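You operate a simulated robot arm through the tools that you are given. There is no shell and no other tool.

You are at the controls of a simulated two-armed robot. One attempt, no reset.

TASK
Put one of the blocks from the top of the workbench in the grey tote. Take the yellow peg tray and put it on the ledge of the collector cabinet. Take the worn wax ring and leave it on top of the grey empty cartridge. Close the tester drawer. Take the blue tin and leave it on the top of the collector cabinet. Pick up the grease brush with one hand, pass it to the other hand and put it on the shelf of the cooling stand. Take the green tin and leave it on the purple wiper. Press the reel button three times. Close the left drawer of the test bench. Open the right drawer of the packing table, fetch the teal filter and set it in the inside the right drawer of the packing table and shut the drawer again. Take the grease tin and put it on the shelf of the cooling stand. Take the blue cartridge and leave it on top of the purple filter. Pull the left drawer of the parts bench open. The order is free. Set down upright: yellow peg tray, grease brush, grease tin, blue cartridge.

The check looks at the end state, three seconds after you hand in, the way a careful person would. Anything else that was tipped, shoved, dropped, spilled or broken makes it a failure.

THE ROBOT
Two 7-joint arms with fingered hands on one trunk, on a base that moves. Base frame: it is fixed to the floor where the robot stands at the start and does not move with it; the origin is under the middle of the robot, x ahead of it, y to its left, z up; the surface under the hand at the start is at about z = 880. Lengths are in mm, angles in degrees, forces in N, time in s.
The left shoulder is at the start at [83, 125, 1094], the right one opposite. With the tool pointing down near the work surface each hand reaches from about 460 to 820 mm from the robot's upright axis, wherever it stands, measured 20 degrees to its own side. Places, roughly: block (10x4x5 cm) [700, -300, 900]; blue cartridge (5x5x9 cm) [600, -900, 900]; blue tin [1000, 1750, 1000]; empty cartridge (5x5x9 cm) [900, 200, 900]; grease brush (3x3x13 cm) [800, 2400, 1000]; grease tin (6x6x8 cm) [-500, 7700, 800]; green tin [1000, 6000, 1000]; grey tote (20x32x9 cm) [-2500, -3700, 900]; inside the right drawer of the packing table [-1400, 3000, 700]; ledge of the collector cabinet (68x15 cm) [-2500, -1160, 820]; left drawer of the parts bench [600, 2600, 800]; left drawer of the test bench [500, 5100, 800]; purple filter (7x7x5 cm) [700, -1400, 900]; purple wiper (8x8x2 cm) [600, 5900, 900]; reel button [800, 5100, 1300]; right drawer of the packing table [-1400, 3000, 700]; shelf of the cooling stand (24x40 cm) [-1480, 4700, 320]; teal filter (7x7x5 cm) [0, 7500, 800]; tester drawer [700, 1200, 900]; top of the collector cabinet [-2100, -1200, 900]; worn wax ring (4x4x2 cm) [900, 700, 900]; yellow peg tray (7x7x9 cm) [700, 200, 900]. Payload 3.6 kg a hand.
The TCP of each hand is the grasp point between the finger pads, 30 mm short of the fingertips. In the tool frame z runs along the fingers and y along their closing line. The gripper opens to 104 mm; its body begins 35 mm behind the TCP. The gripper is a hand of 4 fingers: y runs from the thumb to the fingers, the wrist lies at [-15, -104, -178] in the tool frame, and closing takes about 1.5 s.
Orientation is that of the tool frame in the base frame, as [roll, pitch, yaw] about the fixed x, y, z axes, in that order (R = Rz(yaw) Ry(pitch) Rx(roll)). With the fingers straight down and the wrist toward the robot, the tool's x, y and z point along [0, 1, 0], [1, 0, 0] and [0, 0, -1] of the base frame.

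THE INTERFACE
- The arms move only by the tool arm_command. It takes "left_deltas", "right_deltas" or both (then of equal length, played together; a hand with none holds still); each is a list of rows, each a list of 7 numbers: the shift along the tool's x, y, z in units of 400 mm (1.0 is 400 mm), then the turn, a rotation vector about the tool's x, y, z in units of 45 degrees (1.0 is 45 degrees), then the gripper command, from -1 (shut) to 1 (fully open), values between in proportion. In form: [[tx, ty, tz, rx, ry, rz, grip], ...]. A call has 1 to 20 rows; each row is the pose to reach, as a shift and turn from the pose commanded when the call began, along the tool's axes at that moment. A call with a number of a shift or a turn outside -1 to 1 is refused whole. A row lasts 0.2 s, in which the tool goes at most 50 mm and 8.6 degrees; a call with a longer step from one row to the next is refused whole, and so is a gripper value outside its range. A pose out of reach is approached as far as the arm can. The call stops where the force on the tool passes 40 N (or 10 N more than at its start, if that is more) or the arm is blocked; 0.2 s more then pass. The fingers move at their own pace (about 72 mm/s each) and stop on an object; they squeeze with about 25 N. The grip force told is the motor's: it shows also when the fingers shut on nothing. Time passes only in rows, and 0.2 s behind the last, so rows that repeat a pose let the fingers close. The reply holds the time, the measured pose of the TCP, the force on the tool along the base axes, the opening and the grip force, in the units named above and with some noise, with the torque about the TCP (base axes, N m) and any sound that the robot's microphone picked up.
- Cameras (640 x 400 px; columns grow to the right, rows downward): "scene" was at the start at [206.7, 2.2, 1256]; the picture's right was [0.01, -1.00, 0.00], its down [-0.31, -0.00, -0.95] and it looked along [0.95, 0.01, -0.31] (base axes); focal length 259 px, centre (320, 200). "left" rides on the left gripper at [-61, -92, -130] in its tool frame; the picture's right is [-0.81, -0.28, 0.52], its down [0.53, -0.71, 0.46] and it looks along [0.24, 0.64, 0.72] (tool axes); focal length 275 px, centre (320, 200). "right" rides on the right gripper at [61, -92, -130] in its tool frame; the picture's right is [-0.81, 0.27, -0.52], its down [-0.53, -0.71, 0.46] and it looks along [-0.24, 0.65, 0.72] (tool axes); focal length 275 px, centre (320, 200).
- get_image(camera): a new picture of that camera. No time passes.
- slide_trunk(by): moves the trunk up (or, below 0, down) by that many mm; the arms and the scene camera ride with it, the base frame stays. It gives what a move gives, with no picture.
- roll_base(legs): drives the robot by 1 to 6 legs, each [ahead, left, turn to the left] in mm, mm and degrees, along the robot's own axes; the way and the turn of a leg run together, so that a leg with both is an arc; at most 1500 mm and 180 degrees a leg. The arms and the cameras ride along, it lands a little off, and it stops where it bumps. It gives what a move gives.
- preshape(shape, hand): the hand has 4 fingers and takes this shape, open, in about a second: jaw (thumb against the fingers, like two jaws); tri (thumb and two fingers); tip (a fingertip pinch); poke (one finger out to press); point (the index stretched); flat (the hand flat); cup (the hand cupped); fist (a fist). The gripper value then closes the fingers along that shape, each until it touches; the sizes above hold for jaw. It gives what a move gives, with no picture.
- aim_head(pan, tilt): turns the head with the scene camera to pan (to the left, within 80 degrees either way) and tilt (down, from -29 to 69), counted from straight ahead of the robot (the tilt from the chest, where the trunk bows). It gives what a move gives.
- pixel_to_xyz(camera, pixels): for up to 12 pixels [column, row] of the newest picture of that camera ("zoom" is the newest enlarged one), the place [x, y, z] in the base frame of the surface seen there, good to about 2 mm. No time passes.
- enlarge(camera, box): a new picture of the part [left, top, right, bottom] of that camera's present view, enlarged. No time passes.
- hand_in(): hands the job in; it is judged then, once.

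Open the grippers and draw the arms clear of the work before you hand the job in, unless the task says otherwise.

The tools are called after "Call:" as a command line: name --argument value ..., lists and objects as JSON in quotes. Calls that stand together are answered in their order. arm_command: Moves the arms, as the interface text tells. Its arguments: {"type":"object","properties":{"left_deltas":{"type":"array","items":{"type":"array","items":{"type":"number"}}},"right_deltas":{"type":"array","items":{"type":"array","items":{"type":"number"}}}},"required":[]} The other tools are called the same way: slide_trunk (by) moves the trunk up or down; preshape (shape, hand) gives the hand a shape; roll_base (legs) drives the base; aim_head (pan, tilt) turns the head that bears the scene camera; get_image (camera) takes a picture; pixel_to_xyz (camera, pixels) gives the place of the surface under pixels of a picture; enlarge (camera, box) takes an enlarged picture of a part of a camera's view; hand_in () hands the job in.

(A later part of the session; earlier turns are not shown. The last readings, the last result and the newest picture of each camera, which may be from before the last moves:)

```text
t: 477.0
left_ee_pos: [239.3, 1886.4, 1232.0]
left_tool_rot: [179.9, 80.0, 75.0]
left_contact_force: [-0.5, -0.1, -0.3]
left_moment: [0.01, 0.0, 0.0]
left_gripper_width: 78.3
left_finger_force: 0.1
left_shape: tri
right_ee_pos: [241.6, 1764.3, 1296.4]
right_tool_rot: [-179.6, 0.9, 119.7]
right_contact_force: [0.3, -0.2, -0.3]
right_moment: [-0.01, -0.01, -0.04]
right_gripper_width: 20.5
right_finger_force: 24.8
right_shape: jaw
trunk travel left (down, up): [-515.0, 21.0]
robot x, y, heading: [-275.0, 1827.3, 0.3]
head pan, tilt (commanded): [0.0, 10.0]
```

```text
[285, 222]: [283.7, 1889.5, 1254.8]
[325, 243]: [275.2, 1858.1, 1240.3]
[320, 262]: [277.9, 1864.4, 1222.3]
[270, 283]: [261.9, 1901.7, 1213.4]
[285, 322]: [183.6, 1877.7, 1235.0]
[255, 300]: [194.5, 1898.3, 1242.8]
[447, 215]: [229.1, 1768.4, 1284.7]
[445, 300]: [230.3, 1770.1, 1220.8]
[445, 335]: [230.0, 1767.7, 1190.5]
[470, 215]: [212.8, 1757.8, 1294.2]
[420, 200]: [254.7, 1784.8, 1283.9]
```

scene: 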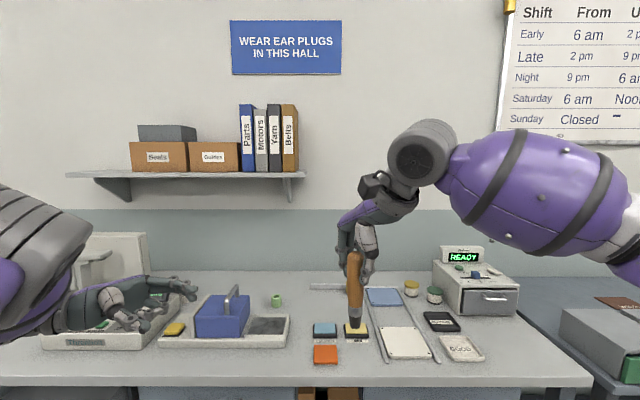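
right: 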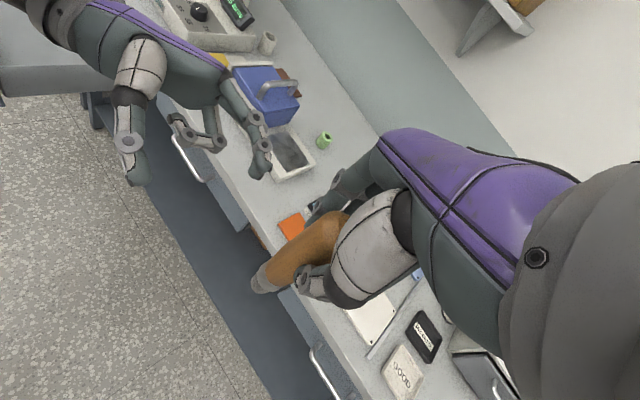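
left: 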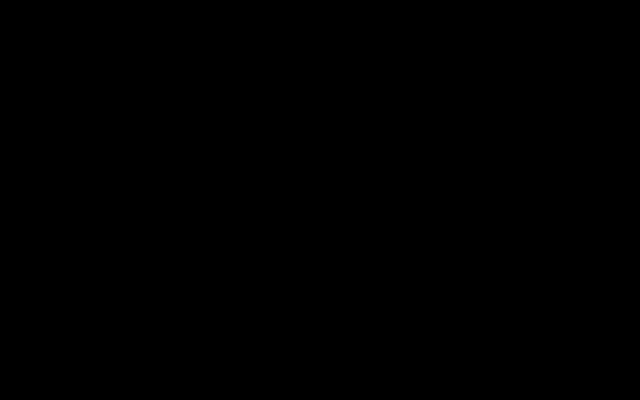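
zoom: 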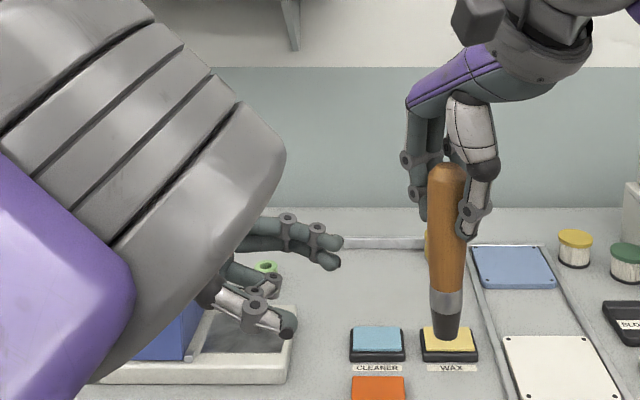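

The brush will pass between thumb (x≈190) and fingers (x≈280) at the right height. I close in the last 117 mm.

Call:
arm_command --left_deltas '[[-0.0115, 0.02, 0.069, 0, 0, 0, 0.5], [-0.023, 0.04, 0.139, 0, 0, 0, 0.5], [-0.0345, 0.06, 0.208, 0, 0, 0, 0.5], [-0.046, 0.0805, 0.2775, 0, 0, 0, 0.5], [-0.046, 0.0805, 0.2775, 0, 0, 0, 0.5]]'

Call:
enlarge --camera "scene" --box '[230, 180, 440, 340]'

Call:
get_image --camera "right"

```text
t: 478.2
left_ee_pos: [281.0, 1826.5, 1225.8]
left_tool_rot: [-179.6, 79.9, 75.2]
left_contact_force: [0.4, -0.4, -0.7]
left_moment: [-0.01, 0.02, -0.05]
left_gripper_width: 78.3
left_finger_force: 0.1
left_shape: tri
left hand out of reach, approached as far as the arm can: row 2, 3, 4, 5
right_ee_pos: [242.5, 1763.8, 1297.3]
right_tool_rot: [-179.7, 0.9, 119.7]
right_contact_force: [-0.2, -0.5, -1.1]
right_moment: [-0.01, -0.02, -0.02]
right_gripper_width: 20.4
right_finger_force: 25.3
right_shape: jaw
trunk travel left (down, up): [-515.0, 21.0]
robot x, y, heading: [-276.1, 1824.3, 0.4]
head pan, tilt (commanded): [0.0, 10.0]
```

```text
2.50 times, centred on (335, 260) of scene
```

zoom: 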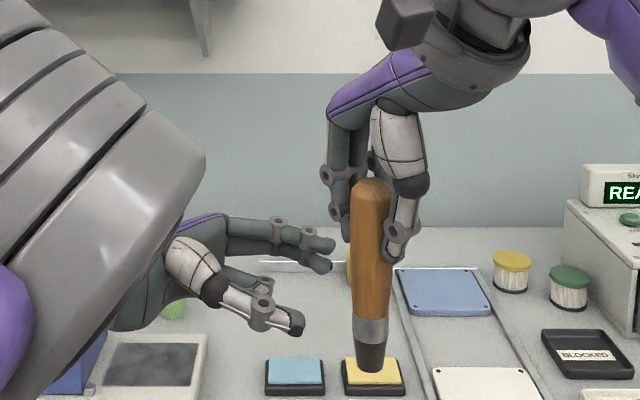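

```text
taken
```

right: 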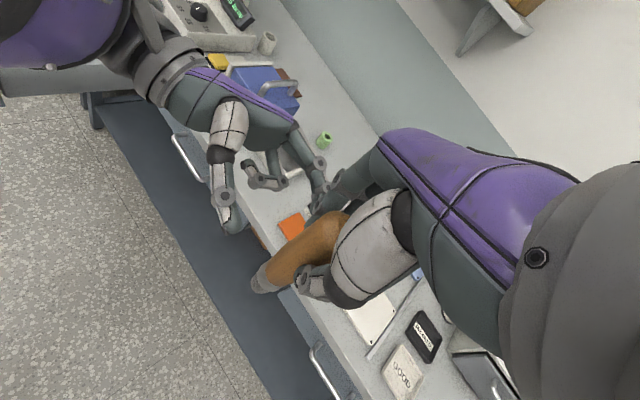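

The left arm stops at (281,1826). So I bring the brush to it instead: right hand shifts first sideways, then into the opening of the left hand.

Call:
arm_command --right_deltas '[[-0.04, 0.04, 0, 0, 0, 0, -1], [-0.015, 0.065, 0, 0, 0, 0, -1], [0.012, 0.092, 0, 0, 0, 0, -1], [0.045, 0.125, 0, 0, 0, 0, -1], [0.0755, 0.155, 0, 0, 0, 0, -1], [0.0755, 0.155, 0, 0, 0, 0, -1]]'

Call:
enlarge --camera "scene" --box '[210, 180, 420, 340]'

Call:
get_image --camera "right"

```text
t: 479.6
left_ee_pos: [280.8, 1827.1, 1226.9]
left_tool_rot: [179.3, 80.0, 74.2]
left_contact_force: [0.0, 0.3, 0.3]
left_moment: [0.0, -0.03, 0.0]
left_gripper_width: 78.4
left_finger_force: 0.1
left_shape: tri
right_ee_pos: [281.6, 1821.1, 1298.4]
right_tool_rot: [-179.8, 0.8, 119.7]
right_contact_force: [-0.4, 0.0, -0.6]
right_moment: [0.01, 0.01, -0.01]
right_gripper_width: 20.7
right_finger_force: 25.1
right_shape: jaw
trunk travel left (down, up): [-515.0, 21.0]
robot x, y, heading: [-278.6, 1825.8, 0.3]
head pan, tilt (commanded): [0.0, 10.0]
```

```text
2.50 times, centred on (315, 260) of scene
```

zoom: 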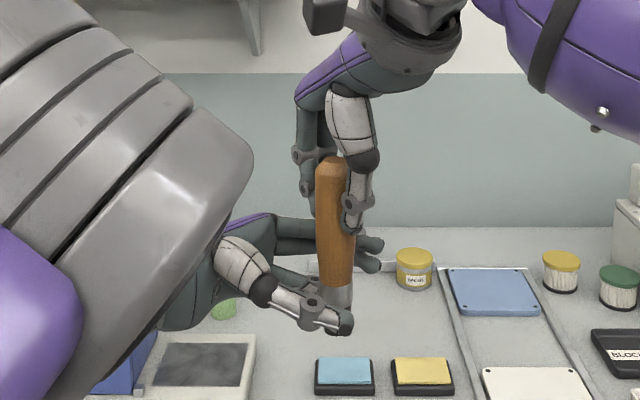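

```text
taken
```

right: 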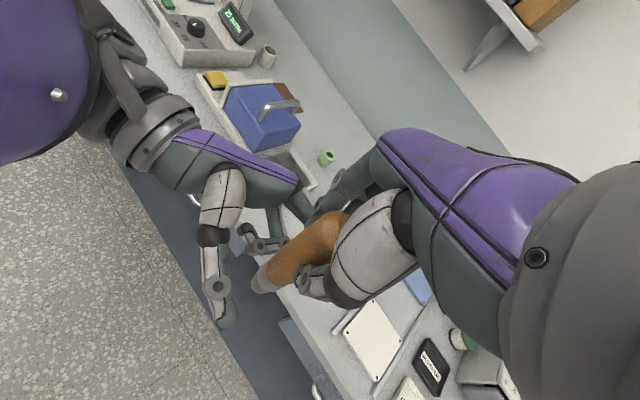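

The brush is between the left thumb and fingers. I close the left hand.

Call:
arm_command --left_deltas '[[0, 0, 0, 0, 0, 0, 0.0], [0, 0, 0, 0, 0, 0, -0.5], [0, 0, 0, 0, 0, 0, -1], [0, 0, 0, 0, 0, 0, -1], [0, 0, 0, 0, 0, 0, -1], [0, 0, 0, 0, 0, 0, -1], [0, 0, 0, 0, 0, 0, -1], [0, 0, 0, 0, 0, 0, -1]]'

Call:
enlarge --camera "scene" --box '[210, 180, 420, 340]'

```text
t: 481.4
left_ee_pos: [280.9, 1826.4, 1226.1]
left_tool_rot: [179.9, 80.1, 74.8]
left_contact_force: [-3.5, -2.8, -0.6]
left_moment: [0.01, 0.06, 0.01]
left_gripper_width: 11.2
left_finger_force: 24.1
left_shape: tri
right_ee_pos: [280.7, 1820.6, 1297.5]
right_tool_rot: [-179.7, 0.8, 119.8]
right_contact_force: [3.6, 2.9, 0.3]
right_moment: [0.22, -0.28, -0.02]
right_gripper_width: 20.4
right_finger_force: 24.9
right_shape: jaw
trunk travel left (down, up): [-515.0, 21.0]
robot x, y, heading: [-277.8, 1824.7, 0.2]
head pan, tilt (commanded): [0.0, 10.0]
```

```text
2.50 times, centred on (315, 260) of scene
```

zoom: 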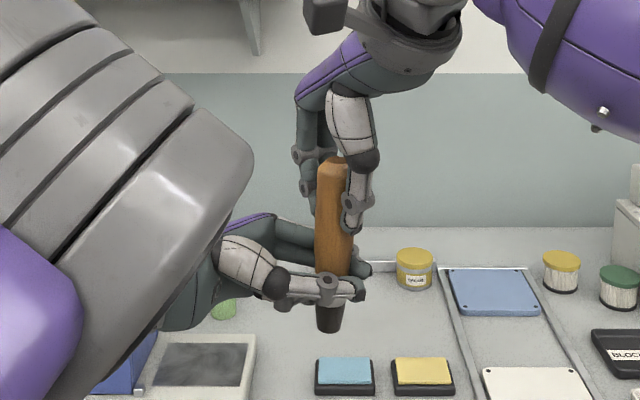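

The left hand grips the brush (24 N) with only ~4 N internal force. I open the right hand and lift it off upward.

Call:
arm_command --right_deltas '[[0, 0, 0, 0, 0, 0, -0.4], [0, 0, 0, 0, 0, 0, 0.0], [0, 0, 0, 0, 0, 0, 0.2], [0, 0, 0, 0, 0, 0, 0.2], [0, 0, -0.05, 0, 0, 0, 0.2], [0, 0, -0.13, 0, 0, 0, 0.2], [0, 0, -0.2, 0, 0, 0, 0.2], [0, 0, -0.26, 0, 0, 0, 0.2], [0, 0, -0.26, 0, 0, 0, 0.2]]'

Call:
enlarge --camera "scene" --box '[210, 150, 420, 340]'

```text
t: 483.4
left_ee_pos: [280.4, 1827.6, 1227.5]
left_tool_rot: [179.9, 80.1, 74.8]
left_contact_force: [0.3, 0.2, -0.1]
left_moment: [0.01, -0.03, 0.0]
left_gripper_width: 10.5
left_finger_force: 25.3
left_shape: tri
right_ee_pos: [280.3, 1823.6, 1400.5]
right_tool_rot: [-179.7, 0.8, 119.7]
right_contact_force: [-0.2, -0.5, 0.5]
right_moment: [0.0, 0.01, 0.03]
right_gripper_width: 62.2
right_finger_force: 0.1
right_shape: jaw
trunk travel left (down, up): [-515.0, 21.0]
robot x, y, heading: [-278.6, 1827.2, 0.1]
head pan, tilt (commanded): [0.0, 10.0]
```

```text
2.11 times, centred on (315, 245) of scene
```

zoom: 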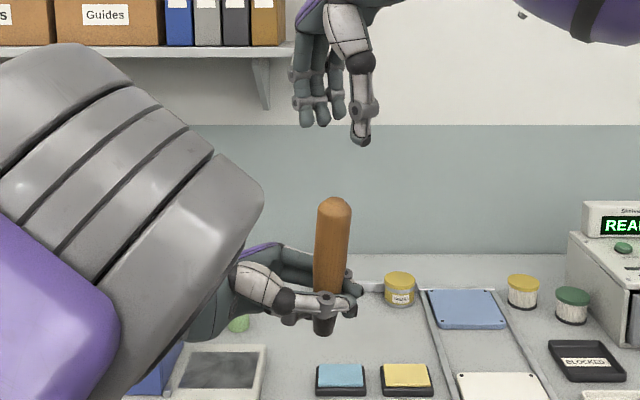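

The hand-over succeeded: the left hand holds the brush upright. I move the right arm to its side and pull the left hand back off its limit.

Call:
arm_command --right_deltas '[[-0.07, -0.064, 0, 0, 0, 0.095, 0.2], [-0.14, -0.128, 0.02, 0, 0, 0.19, 0.2], [-0.21, -0.19, 0.05, 0, 0, 0.286, 0.2], [-0.28, -0.255, 0.08, 0, 0, 0.38, 0.2], [-0.35, -0.32, 0.11, 0, 0, 0.476, 0.2], [-0.42, -0.38, 0.14, 0, 0, 0.57, 0.2], [-0.485, -0.446, 0.175, 0, 0, 0.667, 0.2]]' --left_deltas '[[0.0, -0.02, -0.04, 0, 0, 0, -1], [0.0, -0.04, -0.08, 0, 0, 0, -1], [0.0, -0.06, -0.12, 0, 0, 0, -1], [0.0, -0.08, -0.16, 0, 0, 0, -1], [0.0, -0.1, -0.2, 0, 0, 0, -1], [0.0, -0.12, -0.24, 0, 0, 0, -1], [0.0, -0.12, -0.25, 0, 0, 0, -1]]'

Call:
get_image --camera "scene"

```text
t: 485.0
left_ee_pos: [260.2, 1932.5, 1244.1]
left_tool_rot: [179.8, 80.0, 74.8]
left_contact_force: [0.4, 1.0, 0.3]
left_moment: [-0.02, 0.01, -0.01]
left_gripper_width: 10.8
left_finger_force: 25.5
left_shape: tri
right_ee_pos: [222.9, 1562.1, 1334.2]
right_tool_rot: [179.8, 0.8, 89.7]
right_contact_force: [-0.5, -0.1, -0.2]
right_moment: [0.02, 0.0, 0.0]
right_gripper_width: 61.7
right_finger_force: 0.2
right_shape: jaw
trunk travel left (down, up): [-515.0, 21.0]
robot x, y, heading: [-280.7, 1824.3, 0.1]
head pan, tilt (commanded): [0.0, 10.0]
```

```text
taken
```

scene: 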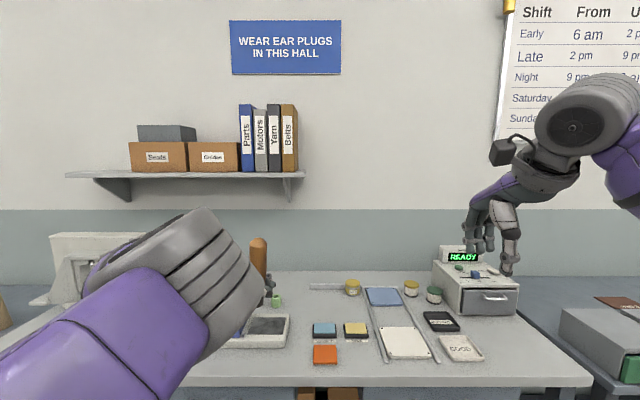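

I drive back, turn to face north and go along the aisle to y≈4000.

Call:
roll_base --legs '[[-320, 0, 0], [0, 0, 90], [1100, 0, 0], [1080, 0, 0]]'

Call:
aim_head --pan 40 --tilt 20

Call:
get_image --camera "scene"

```text
t: 501.4
left_ee_pos: [-762.6, 4549.9, 1245.0]
left_tool_rot: [179.8, 80.0, 166.4]
left_contact_force: [-0.1, -0.6, -0.6]
left_moment: [0.0, 0.02, -0.04]
left_gripper_width: 10.6
left_finger_force: 24.9
left_shape: tri
right_ee_pos: [-391.8, 4523.3, 1334.2]
right_tool_rot: [179.8, 0.9, -178.7]
right_contact_force: [-0.3, 0.2, -0.2]
right_moment: [0.01, 0.02, 0.0]
right_gripper_width: 62.2
right_finger_force: 0.2
right_shape: jaw
trunk travel left (down, up): [-515.0, 21.0]
robot x, y, heading: [-638.2, 4014.3, 92.0]
head pan, tilt (commanded): [0.0, 10.0]
```

```text
t: 502.5
left_ee_pos: [-763.0, 4552.4, 1244.1]
left_tool_rot: [-179.3, 80.1, 167.5]
left_contact_force: [0.1, -0.7, -0.6]
left_moment: [0.01, 0.02, 0.0]
left_gripper_width: 10.5
left_finger_force: 25.0
left_shape: tri
right_ee_pos: [-392.2, 4524.0, 1334.6]
right_tool_rot: [179.8, 0.9, -178.6]
right_contact_force: [0.2, -0.8, 0.3]
right_moment: [-0.01, -0.02, 0.01]
right_gripper_width: 62.0
right_finger_force: 0.0
right_shape: jaw
trunk travel left (down, up): [-515.0, 21.0]
robot x, y, heading: [-637.8, 4014.0, 91.7]
head pan, tilt (commanded): [40.0, 20.0]
```

```text
taken
```

scene: 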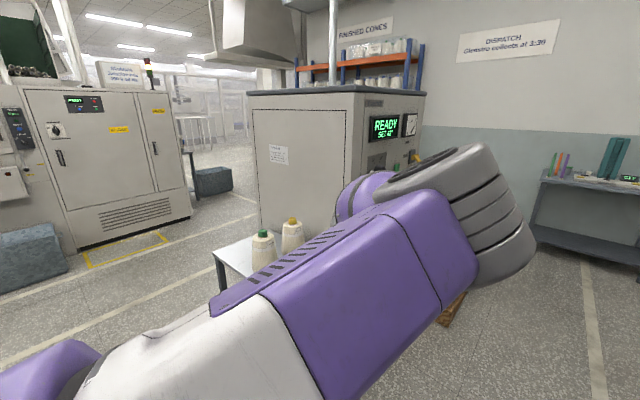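

The stand is to the left-front. I slide left 800 mm so that it is straight ahead.

Call:
roll_base --legs '[[0, 800, -1.7]]'

Call:
aim_head --pan -20 --tilt 45

Call:
get_image --camera "scene"

```text
t: 509.9
left_ee_pos: [-1539.5, 4545.1, 1244.6]
left_tool_rot: [-179.6, 79.9, 165.0]
left_contact_force: [0.5, 0.2, -0.6]
left_moment: [0.0, -0.01, 0.0]
left_gripper_width: 10.4
left_finger_force: 24.6
left_shape: tri
right_ee_pos: [-1170.6, 4503.9, 1335.2]
right_tool_rot: [179.8, 0.9, 179.2]
right_contact_force: [0.1, -0.2, 0.2]
right_moment: [0.04, 0.02, 0.0]
right_gripper_width: 61.8
right_finger_force: 0.1
right_shape: jaw
trunk travel left (down, up): [-515.0, 21.0]
robot x, y, heading: [-1433.9, 4008.4, 90.0]
head pan, tilt (commanded): [40.0, 20.0]
```

```text
t: 511.2
left_ee_pos: [-1538.9, 4544.8, 1244.0]
left_tool_rot: [-179.8, 80.0, 164.7]
left_contact_force: [0.3, -0.5, 1.1]
left_moment: [0.02, -0.01, 0.01]
left_gripper_width: 10.6
left_finger_force: 25.4
left_shape: tri
right_ee_pos: [-1171.1, 4504.3, 1335.3]
right_tool_rot: [179.8, 0.9, 179.2]
right_contact_force: [0.9, -0.5, 0.9]
right_moment: [-0.01, 0.0, -0.02]
right_gripper_width: 62.2
right_finger_force: 0.1
right_shape: jaw
trunk travel left (down, up): [-515.0, 21.0]
robot x, y, heading: [-1438.7, 4007.1, 89.5]
head pan, tilt (commanded): [-20.0, 45.0]
```

```text
taken
```

scene: 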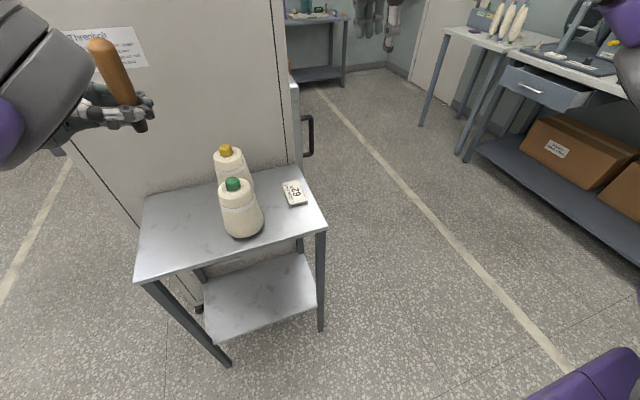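

The stand is in view; I measure the shelf corners, top and legs.

Call:
pixel_to_xyz --camera "scene" --pixels '[[205, 285], [305, 258], [312, 297], [235, 330], [260, 295], [140, 275], [320, 228], [300, 172], [148, 205], [322, 290], [225, 355], [270, 270]]'

Call:
enlarge --camera "scene" --box '[110, 140, 350, 380]'

```text
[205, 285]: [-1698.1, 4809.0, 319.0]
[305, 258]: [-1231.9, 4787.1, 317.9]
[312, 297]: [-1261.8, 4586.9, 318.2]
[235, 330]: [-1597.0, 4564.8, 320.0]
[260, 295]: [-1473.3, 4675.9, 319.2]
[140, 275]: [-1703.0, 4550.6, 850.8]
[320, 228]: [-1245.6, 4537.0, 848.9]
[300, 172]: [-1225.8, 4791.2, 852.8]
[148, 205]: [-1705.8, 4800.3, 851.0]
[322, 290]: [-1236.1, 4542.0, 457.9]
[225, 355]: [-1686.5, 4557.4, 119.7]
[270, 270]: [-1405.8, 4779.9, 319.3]
```

```text
1.67 times, centred on (230, 260) of scene
```

zoom: 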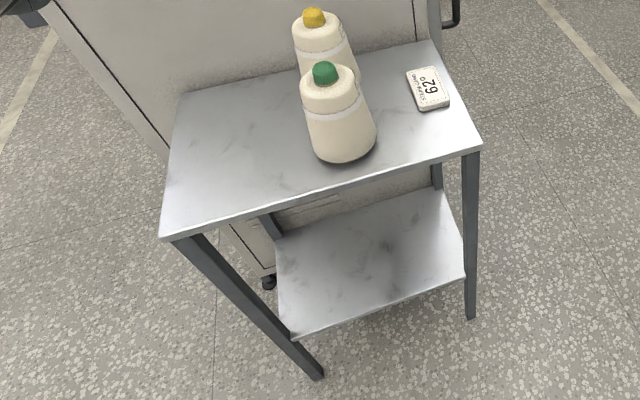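

The shelf spans x −1700…−1240, y 4560…4810 at z≈319. I rotate the left hand 40° about the vertical so its wrist comes from behind rather than from the left side.

Call:
arm_command --left_deltas '[[0, 0, 0, -0.146, 0, -0.026, -1], [0, 0, 0, -0.292, 0, -0.052, -1], [0, 0, 0, -0.438, 0, -0.078, -1], [0, 0, 0, -0.584, 0, -0.103, -1], [0, 0, 0, -0.73, 0, -0.129, -1], [0, 0, 0, -0.876, 0, -0.155, -1], [0, 0, 0, -0.876, 0, -0.155, -1]]'

Call:
get_image --camera "scene"

Call:
get_image --camera "left"

```text
t: 512.8
left_ee_pos: [-1572.2, 4553.8, 1243.3]
left_tool_rot: [178.9, 80.0, -156.8]
left_contact_force: [-0.2, 0.2, -0.5]
left_moment: [0.0, -0.01, 0.0]
left_gripper_width: 10.4
left_finger_force: 25.0
left_shape: tri
left hand out of reach, approached as far as the arm can: row 5, 6, 7
right_ee_pos: [-1170.9, 4503.6, 1334.1]
right_tool_rot: [179.8, 1.0, 179.2]
right_contact_force: [0.8, 0.0, -1.0]
right_moment: [0.02, 0.0, 0.01]
right_gripper_width: 62.1
right_finger_force: 0.1
right_shape: jaw
trunk travel left (down, up): [-515.0, 21.0]
robot x, y, heading: [-1437.5, 3999.7, 89.6]
head pan, tilt (commanded): [-20.0, 45.0]
```

```text
taken
```

scene: 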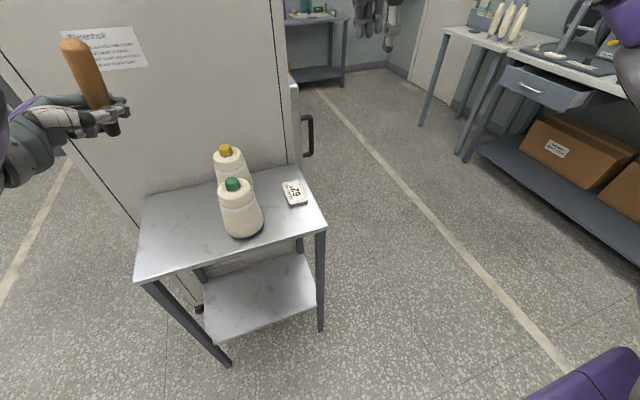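

```text
taken
```

left: 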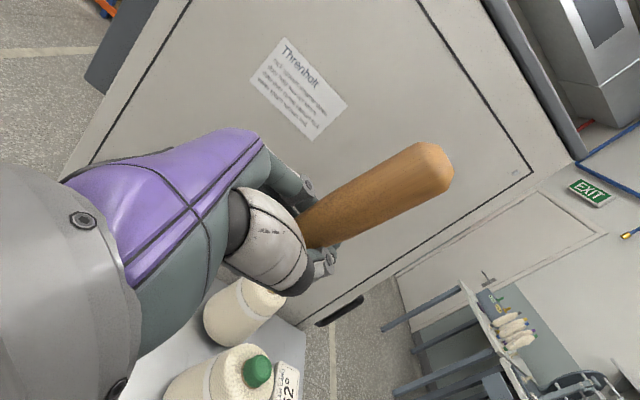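

The hand turned well. I back the base 230 mm away from the stand and lower the trunk fully.

Call:
roll_base --legs '[[-230, 0, 0.4]]'

Call:
slide_trunk --by -505

Call:
aim_head --pan 0 --tilt 25

Call:
get_image --camera "scene"

Call:
get_image --camera "left"

```text
t: 514.5
left_ee_pos: [-1576.5, 4324.5, 1243.1]
left_tool_rot: [179.7, 80.0, -155.6]
left_contact_force: [0.3, -0.1, 0.6]
left_moment: [0.0, -0.01, 0.0]
left_gripper_width: 10.1
left_finger_force: 25.0
left_shape: tri
right_ee_pos: [-1173.0, 4275.8, 1335.5]
right_tool_rot: [179.9, 0.9, 179.3]
right_contact_force: [-0.2, -0.5, 0.3]
right_moment: [0.0, 0.0, 0.01]
right_gripper_width: 61.6
right_finger_force: 0.0
right_shape: jaw
trunk travel left (down, up): [-515.0, 21.0]
robot x, y, heading: [-1437.6, 3771.0, 89.7]
head pan, tilt (commanded): [-20.0, 45.0]
```

```text
refused: -505 is not a number from -400 to 400
```

```text
t: 515.4
left_ee_pos: [-1576.1, 4325.3, 1242.4]
left_tool_rot: [179.7, 80.0, -155.6]
left_contact_force: [0.5, 0.1, -0.8]
left_moment: [-0.03, -0.01, 0.03]
left_gripper_width: 10.3
left_finger_force: 25.1
left_shape: tri
right_ee_pos: [-1173.0, 4277.1, 1334.7]
right_tool_rot: [179.8, 0.9, 179.4]
right_contact_force: [-0.6, -0.5, 0.3]
right_moment: [-0.01, 0.01, 0.02]
right_gripper_width: 62.1
right_finger_force: 0.1
right_shape: jaw
trunk travel left (down, up): [-515.0, 21.0]
robot x, y, heading: [-1439.0, 3771.7, 90.0]
head pan, tilt (commanded): [0.0, 25.0]
```

```text
taken
```

scene: 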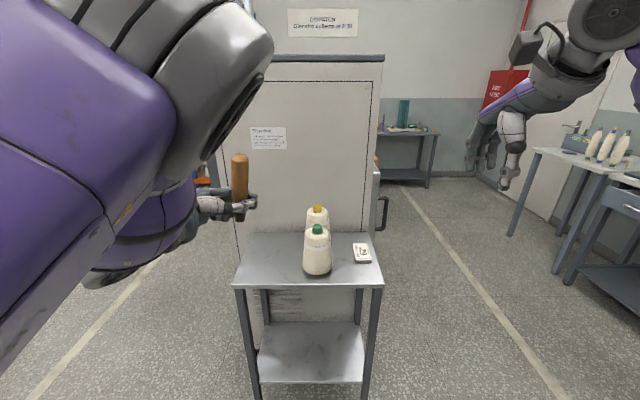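

```text
taken
```

left: 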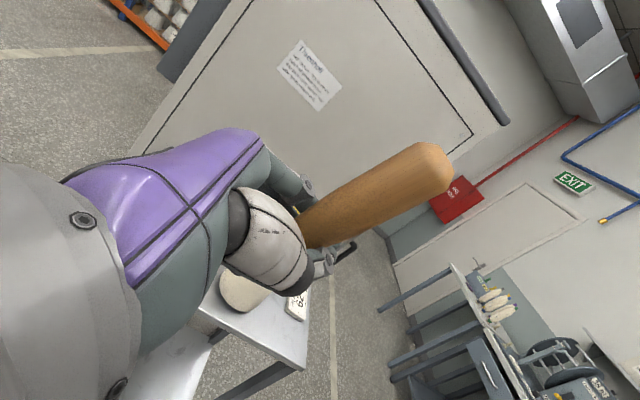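

The trunk move is limited to 400 mm per call; I lower in two steps.

Call:
slide_trunk --by -300

Call:
slide_trunk --by -205

Call:
get_image --camera "scene"

Call:
get_image --camera "left"

```text
t: 518.4
left_ee_pos: [-1575.7, 4332.4, 722.3]
left_tool_rot: [-130.9, 59.6, -108.4]
left_contact_force: [0.0, -0.1, -0.1]
left_moment: [-0.02, 0.0, 0.01]
left_gripper_width: 10.5
left_finger_force: 25.3
left_shape: tri
right_ee_pos: [-1172.3, 4276.4, 1035.3]
right_tool_rot: [179.8, 0.9, 179.4]
right_contact_force: [0.1, -0.3, 0.0]
right_moment: [0.0, 0.01, 0.05]
right_gripper_width: 62.2
right_finger_force: 0.0
right_shape: jaw
trunk travel left (down, up): [-215.0, 321.0]
robot x, y, heading: [-1438.0, 3778.9, 89.7]
head pan, tilt (commanded): [0.0, 25.0]
```

```text
t: 520.6
left_ee_pos: [-1578.0, 4343.7, 461.3]
left_tool_rot: [-126.9, 52.6, -105.2]
left_contact_force: [-0.3, 0.8, -1.0]
left_moment: [-0.05, 0.0, 0.02]
left_gripper_width: 10.7
left_finger_force: 25.4
left_shape: tri
right_ee_pos: [-1172.4, 4276.5, 829.2]
right_tool_rot: [179.8, 0.9, 179.3]
right_contact_force: [-0.6, 1.6, -0.2]
right_moment: [0.02, 0.02, -0.02]
right_gripper_width: 62.2
right_finger_force: 0.1
right_shape: jaw
trunk travel left (down, up): [-10.0, 526.0]
robot x, y, heading: [-1432.5, 3773.8, 89.7]
head pan, tilt (commanded): [0.0, 25.0]
```

```text
taken
```

scene: 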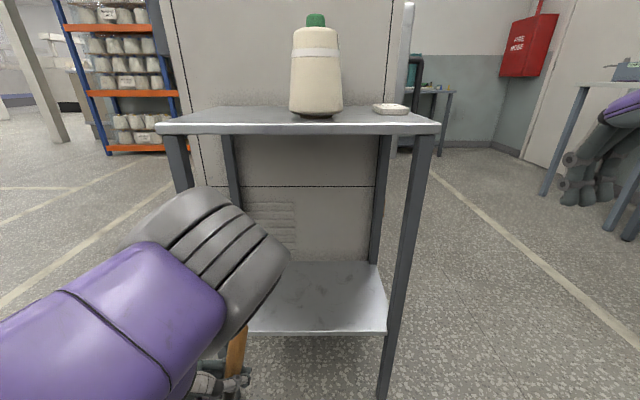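

```text
taken
```

left: 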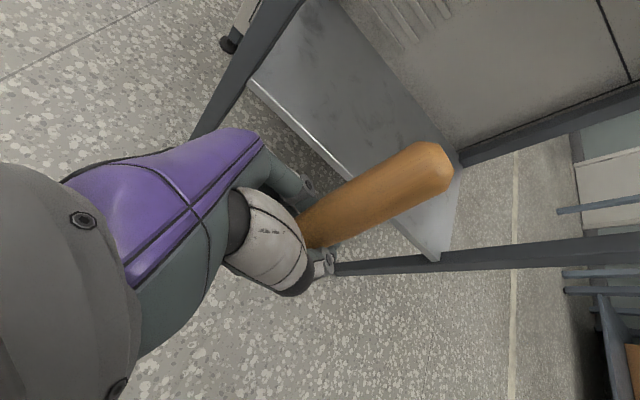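

Lowering the trunk tilted the left hand (the brush now leans forward). I rotate the hand back so the brush is upright, raising it slightly.

Call:
arm_command --left_deltas '[[-0.024, -0.015, -0.011, -0.021, -0.059, 0.129, -1], [-0.048, -0.029, -0.022, -0.042, -0.118, 0.258, -1], [-0.071, -0.044, -0.033, -0.064, -0.177, 0.387, -1], [-0.095, -0.058, -0.044, -0.085, -0.236, 0.516, -1], [-0.119, -0.073, -0.055, -0.106, -0.295, 0.645, -1], [-0.119, -0.073, -0.055, -0.106, -0.295, 0.645, -1]]'

Call:
get_image --camera "scene"

Call:
get_image --camera "left"

```text
t: 522.0
left_ee_pos: [-1579.5, 4349.6, 522.5]
left_tool_rot: [-179.8, 79.8, -155.4]
left_contact_force: [-0.1, -0.2, -0.9]
left_moment: [-0.02, 0.0, -0.01]
left_gripper_width: 10.1
left_finger_force: 24.7
left_shape: tri
left hand out of reach, approached as far as the arm can: row 5, 6
right_ee_pos: [-1172.3, 4276.7, 830.7]
right_tool_rot: [179.8, 0.9, 179.3]
right_contact_force: [-0.6, 0.2, 0.7]
right_moment: [0.02, -0.04, -0.02]
right_gripper_width: 62.2
right_finger_force: 0.1
right_shape: jaw
trunk travel left (down, up): [-10.0, 526.0]
robot x, y, heading: [-1433.9, 3774.3, 89.8]
head pan, tilt (commanded): [0.0, 25.0]
```

```text
taken
```

scene: 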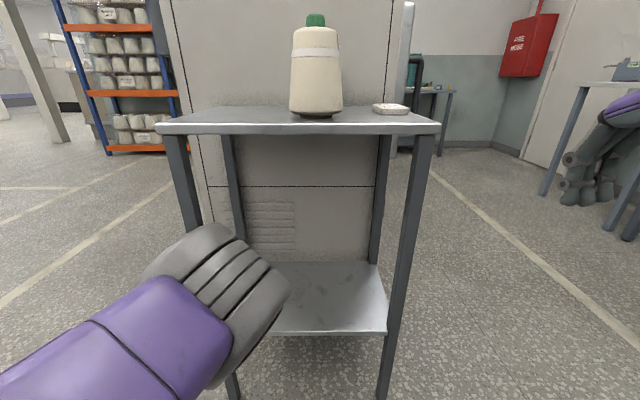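

```text
taken
```

left: 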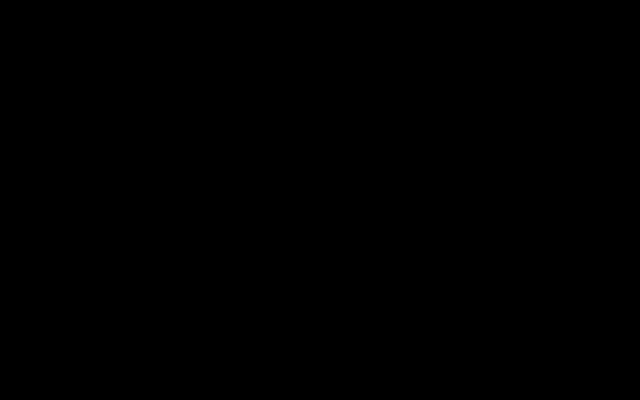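

The brush is upright again. In the open space I lower the left hand ~120 mm to shelf-approach height (brush bottom ≈361).

Call:
arm_command --left_deltas '[[0.1, 0, 0.018, 0, 0, 0, -1], [0.2, 0, 0.035, 0, 0, 0, -1], [0.3, 0, 0.053, 0, 0, 0, -1], [0.3, 0, 0.053, 0, 0, 0, -1]]'

Call:
aim_head --pan 10 --tilt 45

Call:
get_image --camera "scene"

```text
t: 523.0
left_ee_pos: [-1576.9, 4348.5, 397.7]
left_tool_rot: [-179.6, 80.0, -155.7]
left_contact_force: [-0.5, 0.7, -0.4]
left_moment: [0.0, -0.01, 0.01]
left_gripper_width: 10.2
left_finger_force: 25.5
left_shape: tri
right_ee_pos: [-1173.4, 4277.1, 829.5]
right_tool_rot: [180.0, 0.8, 179.2]
right_contact_force: [0.0, 0.3, -0.4]
right_moment: [0.02, -0.01, -0.01]
right_gripper_width: 61.8
right_finger_force: 0.1
right_shape: jaw
trunk travel left (down, up): [-10.0, 526.0]
robot x, y, heading: [-1435.8, 3774.8, 90.1]
head pan, tilt (commanded): [0.0, 25.0]
```

```text
t: 523.8
left_ee_pos: [-1577.8, 4349.2, 398.6]
left_tool_rot: [179.7, 79.9, -156.1]
left_contact_force: [-0.7, 0.0, -0.2]
left_moment: [0.01, -0.01, 0.02]
left_gripper_width: 10.4
left_finger_force: 25.6
left_shape: tri
right_ee_pos: [-1172.6, 4276.0, 830.0]
right_tool_rot: [179.8, 0.8, 179.2]
right_contact_force: [-0.2, 0.1, -0.3]
right_moment: [0.0, -0.02, -0.01]
right_gripper_width: 61.9
right_finger_force: 0.1
right_shape: jaw
trunk travel left (down, up): [-10.0, 526.0]
robot x, y, heading: [-1436.0, 3773.5, 89.8]
head pan, tilt (commanded): [10.0, 45.0]
```

```text
taken
```

scene: 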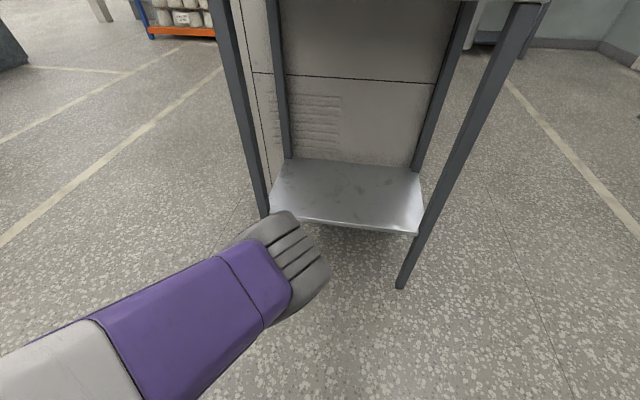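

The elbow hides the hand from this view. I measure the elbow's position to see how it will pass the stand's front legs.

Call:
pixel_to_xyz --camera "scene" --pixels '[[295, 250], [320, 275], [270, 225], [300, 285], [240, 270], [280, 310], [310, 232]]'

Call:
get_image --camera "left"

Call:
get_image --camera "right"

```text
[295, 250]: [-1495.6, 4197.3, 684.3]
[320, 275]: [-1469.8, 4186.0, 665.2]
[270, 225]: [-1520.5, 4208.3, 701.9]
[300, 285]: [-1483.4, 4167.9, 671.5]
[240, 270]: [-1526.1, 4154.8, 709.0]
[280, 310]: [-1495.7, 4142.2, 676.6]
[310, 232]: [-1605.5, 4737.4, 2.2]
```

```text
taken
```

left: 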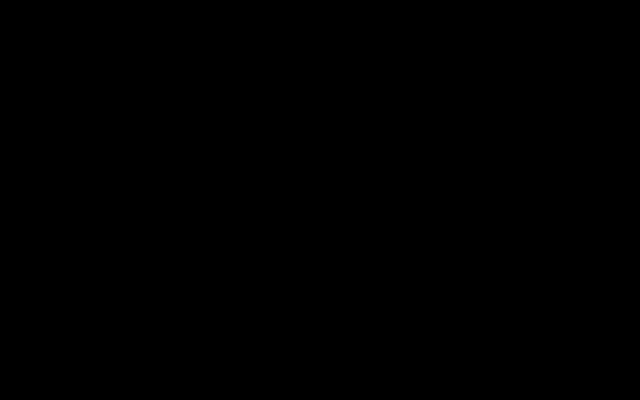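

```text
taken
```

right: 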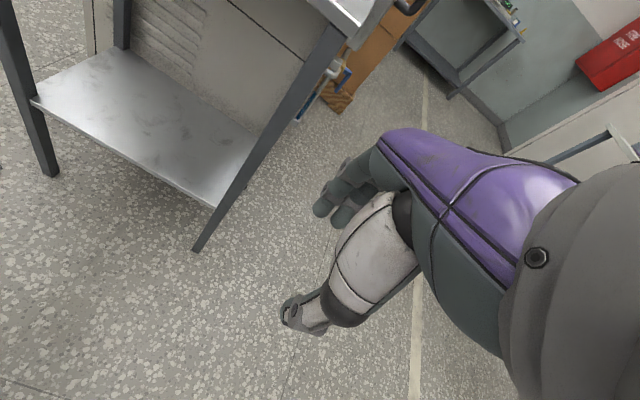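

The elbow (z≈640–700) will stay just outside the stand's front. I shift the base right 98 mm and forward 200 mm first, then check with the right camera.

Call:
roll_base --legs '[[0, -98, 0.2], [190, 0, 0]]'

Call:
get_image --camera "right"

Call:
aim_head --pan -15 --tilt 50

Call:
get_image --camera "scene"

```text
t: 526.5
left_ee_pos: [-1483.3, 4540.1, 399.2]
left_tool_rot: [-179.6, 79.9, -155.4]
left_contact_force: [-0.3, 0.2, -0.1]
left_moment: [0.02, 0.01, -0.01]
left_gripper_width: 10.1
left_finger_force: 24.8
left_shape: tri
right_ee_pos: [-1076.4, 4470.5, 829.9]
right_tool_rot: [180.0, 0.9, 179.6]
right_contact_force: [-0.2, 0.0, 0.0]
right_moment: [-0.03, 0.01, 0.0]
right_gripper_width: 62.2
right_finger_force: 0.1
right_shape: jaw
trunk travel left (down, up): [-10.0, 526.0]
robot x, y, heading: [-1335.5, 3969.9, 90.3]
head pan, tilt (commanded): [10.0, 45.0]
```

```text
taken
```

right: 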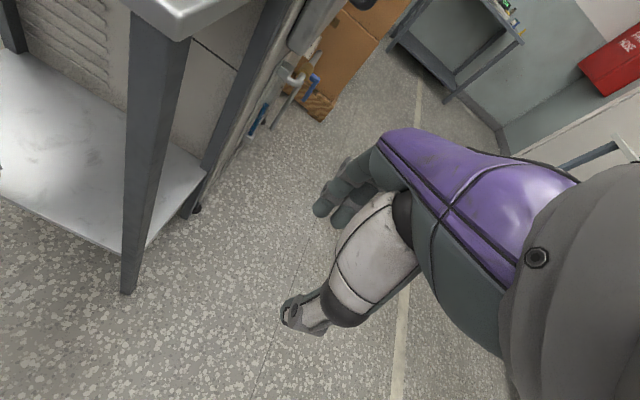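

```text
t: 527.4
left_ee_pos: [-1483.8, 4539.9, 398.1]
left_tool_rot: [-179.7, 79.9, -155.4]
left_contact_force: [-0.1, 0.2, 0.0]
left_moment: [0.01, 0.0, 0.07]
left_gripper_width: 10.2
left_finger_force: 24.6
left_shape: tri
right_ee_pos: [-1077.1, 4471.2, 829.3]
right_tool_rot: [180.0, 0.8, 179.6]
right_contact_force: [0.8, -0.4, -0.2]
right_moment: [0.0, 0.0, -0.01]
right_gripper_width: 61.9
right_finger_force: 0.1
right_shape: jaw
trunk travel left (down, up): [-10.0, 526.0]
robot x, y, heading: [-1334.9, 3966.7, 90.0]
head pan, tilt (commanded): [-15.0, 50.0]
```

```text
taken
```

scene: 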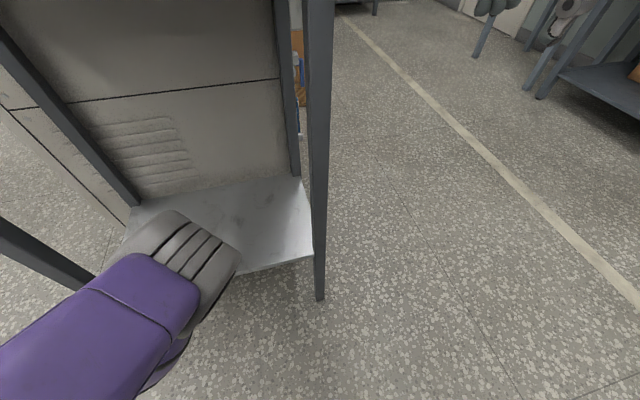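

The brush tip is now just before the shelf's front edge. I turn the right hand 45° left so its camera watches the shelf, and check.

Call:
arm_command --right_deltas '[[0, 0, 0, 0, 0, -0.17, 0.2], [0, 0, 0, 0, 0, -0.34, 0.2], [0, 0, 0, 0, 0, -0.51, 0.2], [0, -0.05, 0, 0, 0, -0.68, 0.2], [0, -0.1, 0, 0, 0, -0.85, 0.2], [0, -0.15, 0, 0, 0, -1.0, 0.2], [0, -0.15, 0, 0, 0, -1.0, 0.2]]'

Call:
get_image --camera "right"

```text
t: 529.0
left_ee_pos: [-1483.5, 4541.6, 397.5]
left_tool_rot: [179.6, 79.8, -156.1]
left_contact_force: [-0.5, -0.4, 0.0]
left_moment: [-0.03, 0.02, 0.01]
left_gripper_width: 10.4
left_finger_force: 25.8
left_shape: tri
right_ee_pos: [-1078.2, 4410.0, 828.1]
right_tool_rot: [-179.5, 0.7, -135.3]
right_contact_force: [0.4, -0.7, 0.7]
right_moment: [0.02, 0.01, -0.04]
right_gripper_width: 62.2
right_finger_force: 0.0
right_shape: jaw
trunk travel left (down, up): [-10.0, 526.0]
robot x, y, heading: [-1338.3, 3970.7, 90.0]
head pan, tilt (commanded): [-15.0, 50.0]
```

```text
taken
```

right: 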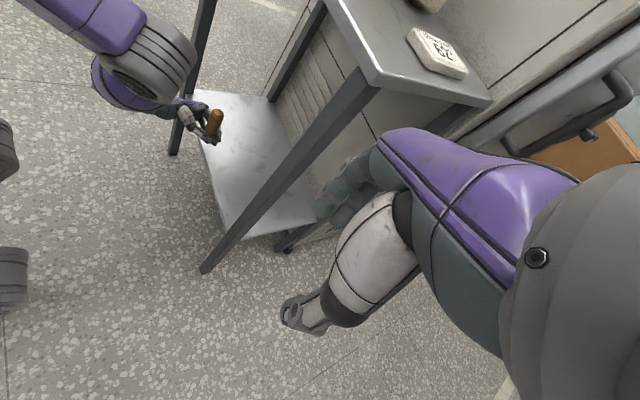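

Now I can see the brush at (213,122) at the shelf's front edge. I zoom for details.

Call:
enlarge --camera "right" --box '[130, 60, 330, 240]'

Call:
pixel_to_xyz --camera "right" --pixels '[[216, 113], [212, 128], [209, 140], [215, 160], [225, 215], [300, 205], [200, 95], [190, 110]]'

```text
2.22 times, centred on (230, 150) of right
```

zoom: 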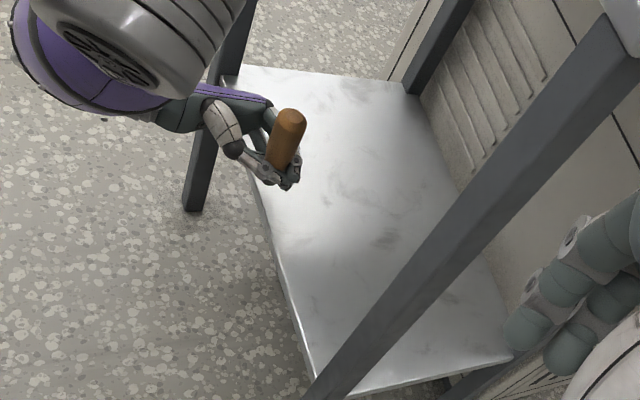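

```text
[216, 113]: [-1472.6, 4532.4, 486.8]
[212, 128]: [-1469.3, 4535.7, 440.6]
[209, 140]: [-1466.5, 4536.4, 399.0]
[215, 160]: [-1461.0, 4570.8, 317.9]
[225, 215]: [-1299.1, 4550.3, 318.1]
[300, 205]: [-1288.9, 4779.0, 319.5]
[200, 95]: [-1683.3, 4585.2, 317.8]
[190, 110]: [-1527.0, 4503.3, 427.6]
```

The brush is nearly vertical with its bottom ~40 mm above the shelf. I drive forward 80 mm to bring it over the shelf.

Call:
roll_base --legs '[[80, 0, 0]]'

Call:
get_image --camera "right"

```text
t: 530.0
left_ee_pos: [-1483.3, 4621.6, 397.1]
left_tool_rot: [-179.3, 79.9, -155.0]
left_contact_force: [-0.8, -0.4, -0.8]
left_moment: [0.02, 0.01, 0.01]
left_gripper_width: 10.2
left_finger_force: 25.5
left_shape: tri
right_ee_pos: [-1077.5, 4488.4, 827.9]
right_tool_rot: [-179.5, 0.7, -135.5]
right_contact_force: [-0.7, 0.3, 0.1]
right_moment: [0.0, -0.01, 0.0]
right_gripper_width: 62.2
right_finger_force: 0.1
right_shape: jaw
trunk travel left (down, up): [-10.0, 526.0]
robot x, y, heading: [-1336.5, 4046.6, 90.0]
head pan, tilt (commanded): [-15.0, 50.0]
```

```text
taken
```

right: 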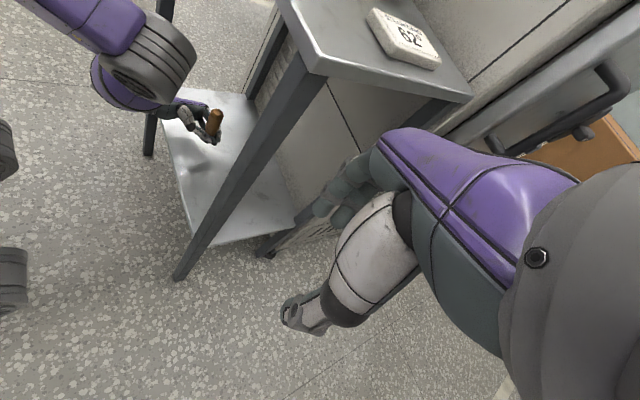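

The brush is above the shelf about 70 mm inside the edge. I lower 28 mm, then in 1.5 mm steps watching force.

Call:
arm_command --left_deltas '[[0.037, 0, 0.0065, 0, 0, 0, -1], [0.069, 0, 0.012, 0, 0, 0, -1], [0.073, 0, 0.0128, 0, 0, 0, -1], [0.077, 0, 0.0135, 0, 0, 0, -1], [0.081, 0, 0.0142, 0, 0, 0, -1], [0.085, 0, 0.015, 0, 0, 0, -1]]'

Call:
enlarge --camera "right" --box '[130, 60, 290, 220]'

```text
t: 531.5
left_ee_pos: [-1482.3, 4618.9, 362.8]
left_tool_rot: [179.9, 79.8, -155.8]
left_contact_force: [0.3, -0.8, 0.6]
left_moment: [0.0, 0.0, 0.0]
left_gripper_width: 10.3
left_finger_force: 24.6
left_shape: tri
right_ee_pos: [-1079.2, 4489.0, 827.3]
right_tool_rot: [-179.6, 0.7, -135.4]
right_contact_force: [0.8, 0.6, -0.7]
right_moment: [0.0, 0.03, -0.02]
right_gripper_width: 61.8
right_finger_force: 0.1
right_shape: jaw
trunk travel left (down, up): [-10.0, 526.0]
robot x, y, heading: [-1337.6, 4048.3, 89.8]
head pan, tilt (commanded): [-15.0, 50.0]
```

```text
2.50 times, centred on (210, 140) of right
```

zoom: 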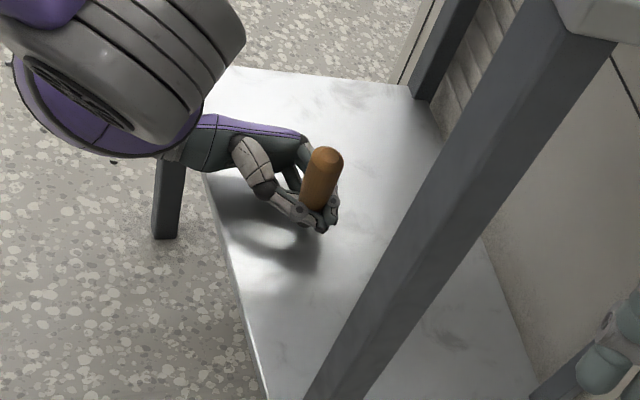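

No contact yet at 362.8. I continue down in 1 mm steps.

Call:
arm_command --left_deltas '[[0.0025, 0, 0.0004, 0, 0, 0, -1], [0.005, 0, 0.0009, 0, 0, 0, -1], [0.0075, 0, 0.0013, 0, 0, 0, -1], [0.01, 0, 0.0018, 0, 0, 0, -1], [0.01, 0, 0.0018, 0, 0, 0, -1]]'

```text
t: 532.6
left_ee_pos: [-1482.1, 4620.8, 358.6]
left_tool_rot: [179.6, 79.8, -156.1]
left_contact_force: [0.4, -0.5, -0.4]
left_moment: [-0.02, 0.0, 0.03]
left_gripper_width: 10.5
left_finger_force: 25.3
left_shape: tri
right_ee_pos: [-1077.5, 4488.3, 828.8]
right_tool_rot: [-179.6, 0.7, -135.4]
right_contact_force: [0.4, 0.6, -0.5]
right_moment: [0.02, 0.01, -0.01]
right_gripper_width: 62.1
right_finger_force: 0.0
right_shape: jaw
trunk travel left (down, up): [-10.0, 526.0]
robot x, y, heading: [-1341.1, 4048.5, 90.1]
head pan, tilt (commanded): [-15.0, 50.0]
```

Call:
arm_command --left_deltas '[[0.0025, 0, 0.0004, 0, 0, 0, -1], [0.005, 0, 0.0009, 0, 0, 0, -1], [0.0075, 0, 0.0013, 0, 0, 0, -1], [0.0075, 0, 0.0013, 0, 0, 0, -1]]'

Call:
enlarge --camera "right" --box '[160, 80, 260, 180]'

```text
t: 533.6
left_ee_pos: [-1483.9, 4620.2, 357.4]
left_tool_rot: [179.7, 80.0, -155.9]
left_contact_force: [0.5, -0.3, 8.5]
left_moment: [0.02, -0.01, -0.01]
left_gripper_width: 10.0
left_finger_force: 24.9
left_shape: tri
right_ee_pos: [-1077.8, 4487.7, 827.9]
right_tool_rot: [-179.5, 0.9, -135.4]
right_contact_force: [-0.6, 1.0, -0.1]
right_moment: [0.0, -0.05, -0.03]
right_gripper_width: 62.1
right_finger_force: 0.0
right_shape: jaw
trunk travel left (down, up): [-10.0, 526.0]
robot x, y, heading: [-1339.6, 4047.0, 89.9]
head pan, tilt (commanded): [-15.0, 50.0]
```

```text
4.00 times, centred on (210, 130) of right
```

zoom: 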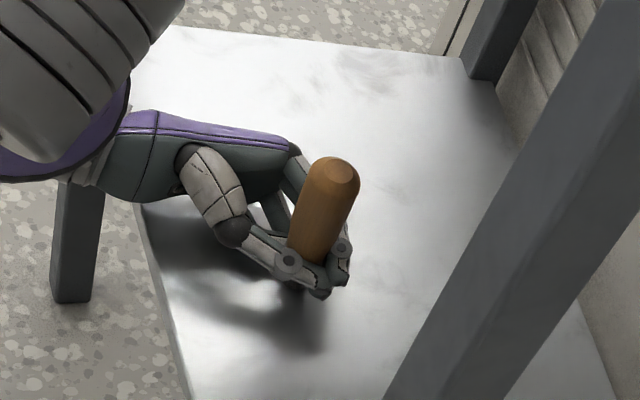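

The brush touches the shelf (8.5 N, no torque). I check its verticality by measuring points along its visible side.

Call:
pixel_to_xyz --camera "zoom" --pixels '[[340, 170], [330, 195], [325, 210], [320, 225], [315, 240], [310, 255], [322, 195], [308, 240]]'

```text
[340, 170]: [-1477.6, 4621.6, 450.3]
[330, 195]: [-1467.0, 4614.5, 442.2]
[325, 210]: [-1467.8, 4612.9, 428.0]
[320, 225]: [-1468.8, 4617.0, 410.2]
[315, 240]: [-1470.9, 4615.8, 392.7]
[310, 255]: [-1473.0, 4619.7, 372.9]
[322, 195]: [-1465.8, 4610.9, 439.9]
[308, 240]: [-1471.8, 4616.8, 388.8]
```

The brush leans about 4° toward +x. I lift 2 mm, correct the tilt by −3.7° about y, and set it down again.

Call:
arm_command --left_deltas '[[-0.006, 0, -0.001, 0, 0, 0, -1], [-0.006, 0, -0.001, 0.003, -0.037, -0.016, -1], [-0.006, 0, -0.001, 0.006, -0.075, -0.033, -1], [-0.004, 0, -0.0005, 0.006, -0.075, -0.033, -1], [-0.002, 0, 0, 0.006, -0.075, -0.033, -1]]'

Call:
enlarge --camera "right" --box '[160, 80, 260, 180]'

Call:
pixel_to_xyz --camera "zoom" --pixels '[[338, 170], [330, 195], [325, 210], [320, 225], [315, 240], [310, 255]]'

```text
t: 534.9
left_ee_pos: [-1483.1, 4619.5, 359.6]
left_tool_rot: [-167.7, 83.4, -143.4]
left_contact_force: [-2.2, -0.6, 7.0]
left_moment: [-0.02, 0.16, -0.01]
left_gripper_width: 9.9
left_finger_force: 25.3
left_shape: tri
right_ee_pos: [-1077.7, 4488.9, 828.3]
right_tool_rot: [-179.5, 0.7, -135.4]
right_contact_force: [0.2, 0.3, 0.4]
right_moment: [0.02, -0.01, 0.01]
right_gripper_width: 62.2
right_finger_force: 0.0
right_shape: jaw
trunk travel left (down, up): [-10.0, 526.0]
robot x, y, heading: [-1339.7, 4045.3, 89.8]
head pan, tilt (commanded): [-15.0, 50.0]
```

```text
4.00 times, centred on (210, 130) of right
```

zoom: 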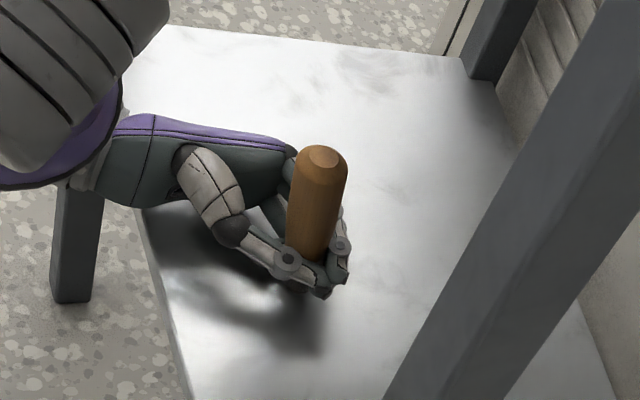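

```text
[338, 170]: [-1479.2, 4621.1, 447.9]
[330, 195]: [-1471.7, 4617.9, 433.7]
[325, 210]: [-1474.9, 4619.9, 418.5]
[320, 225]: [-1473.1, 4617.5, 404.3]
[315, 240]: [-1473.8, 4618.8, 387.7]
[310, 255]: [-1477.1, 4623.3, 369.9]
```

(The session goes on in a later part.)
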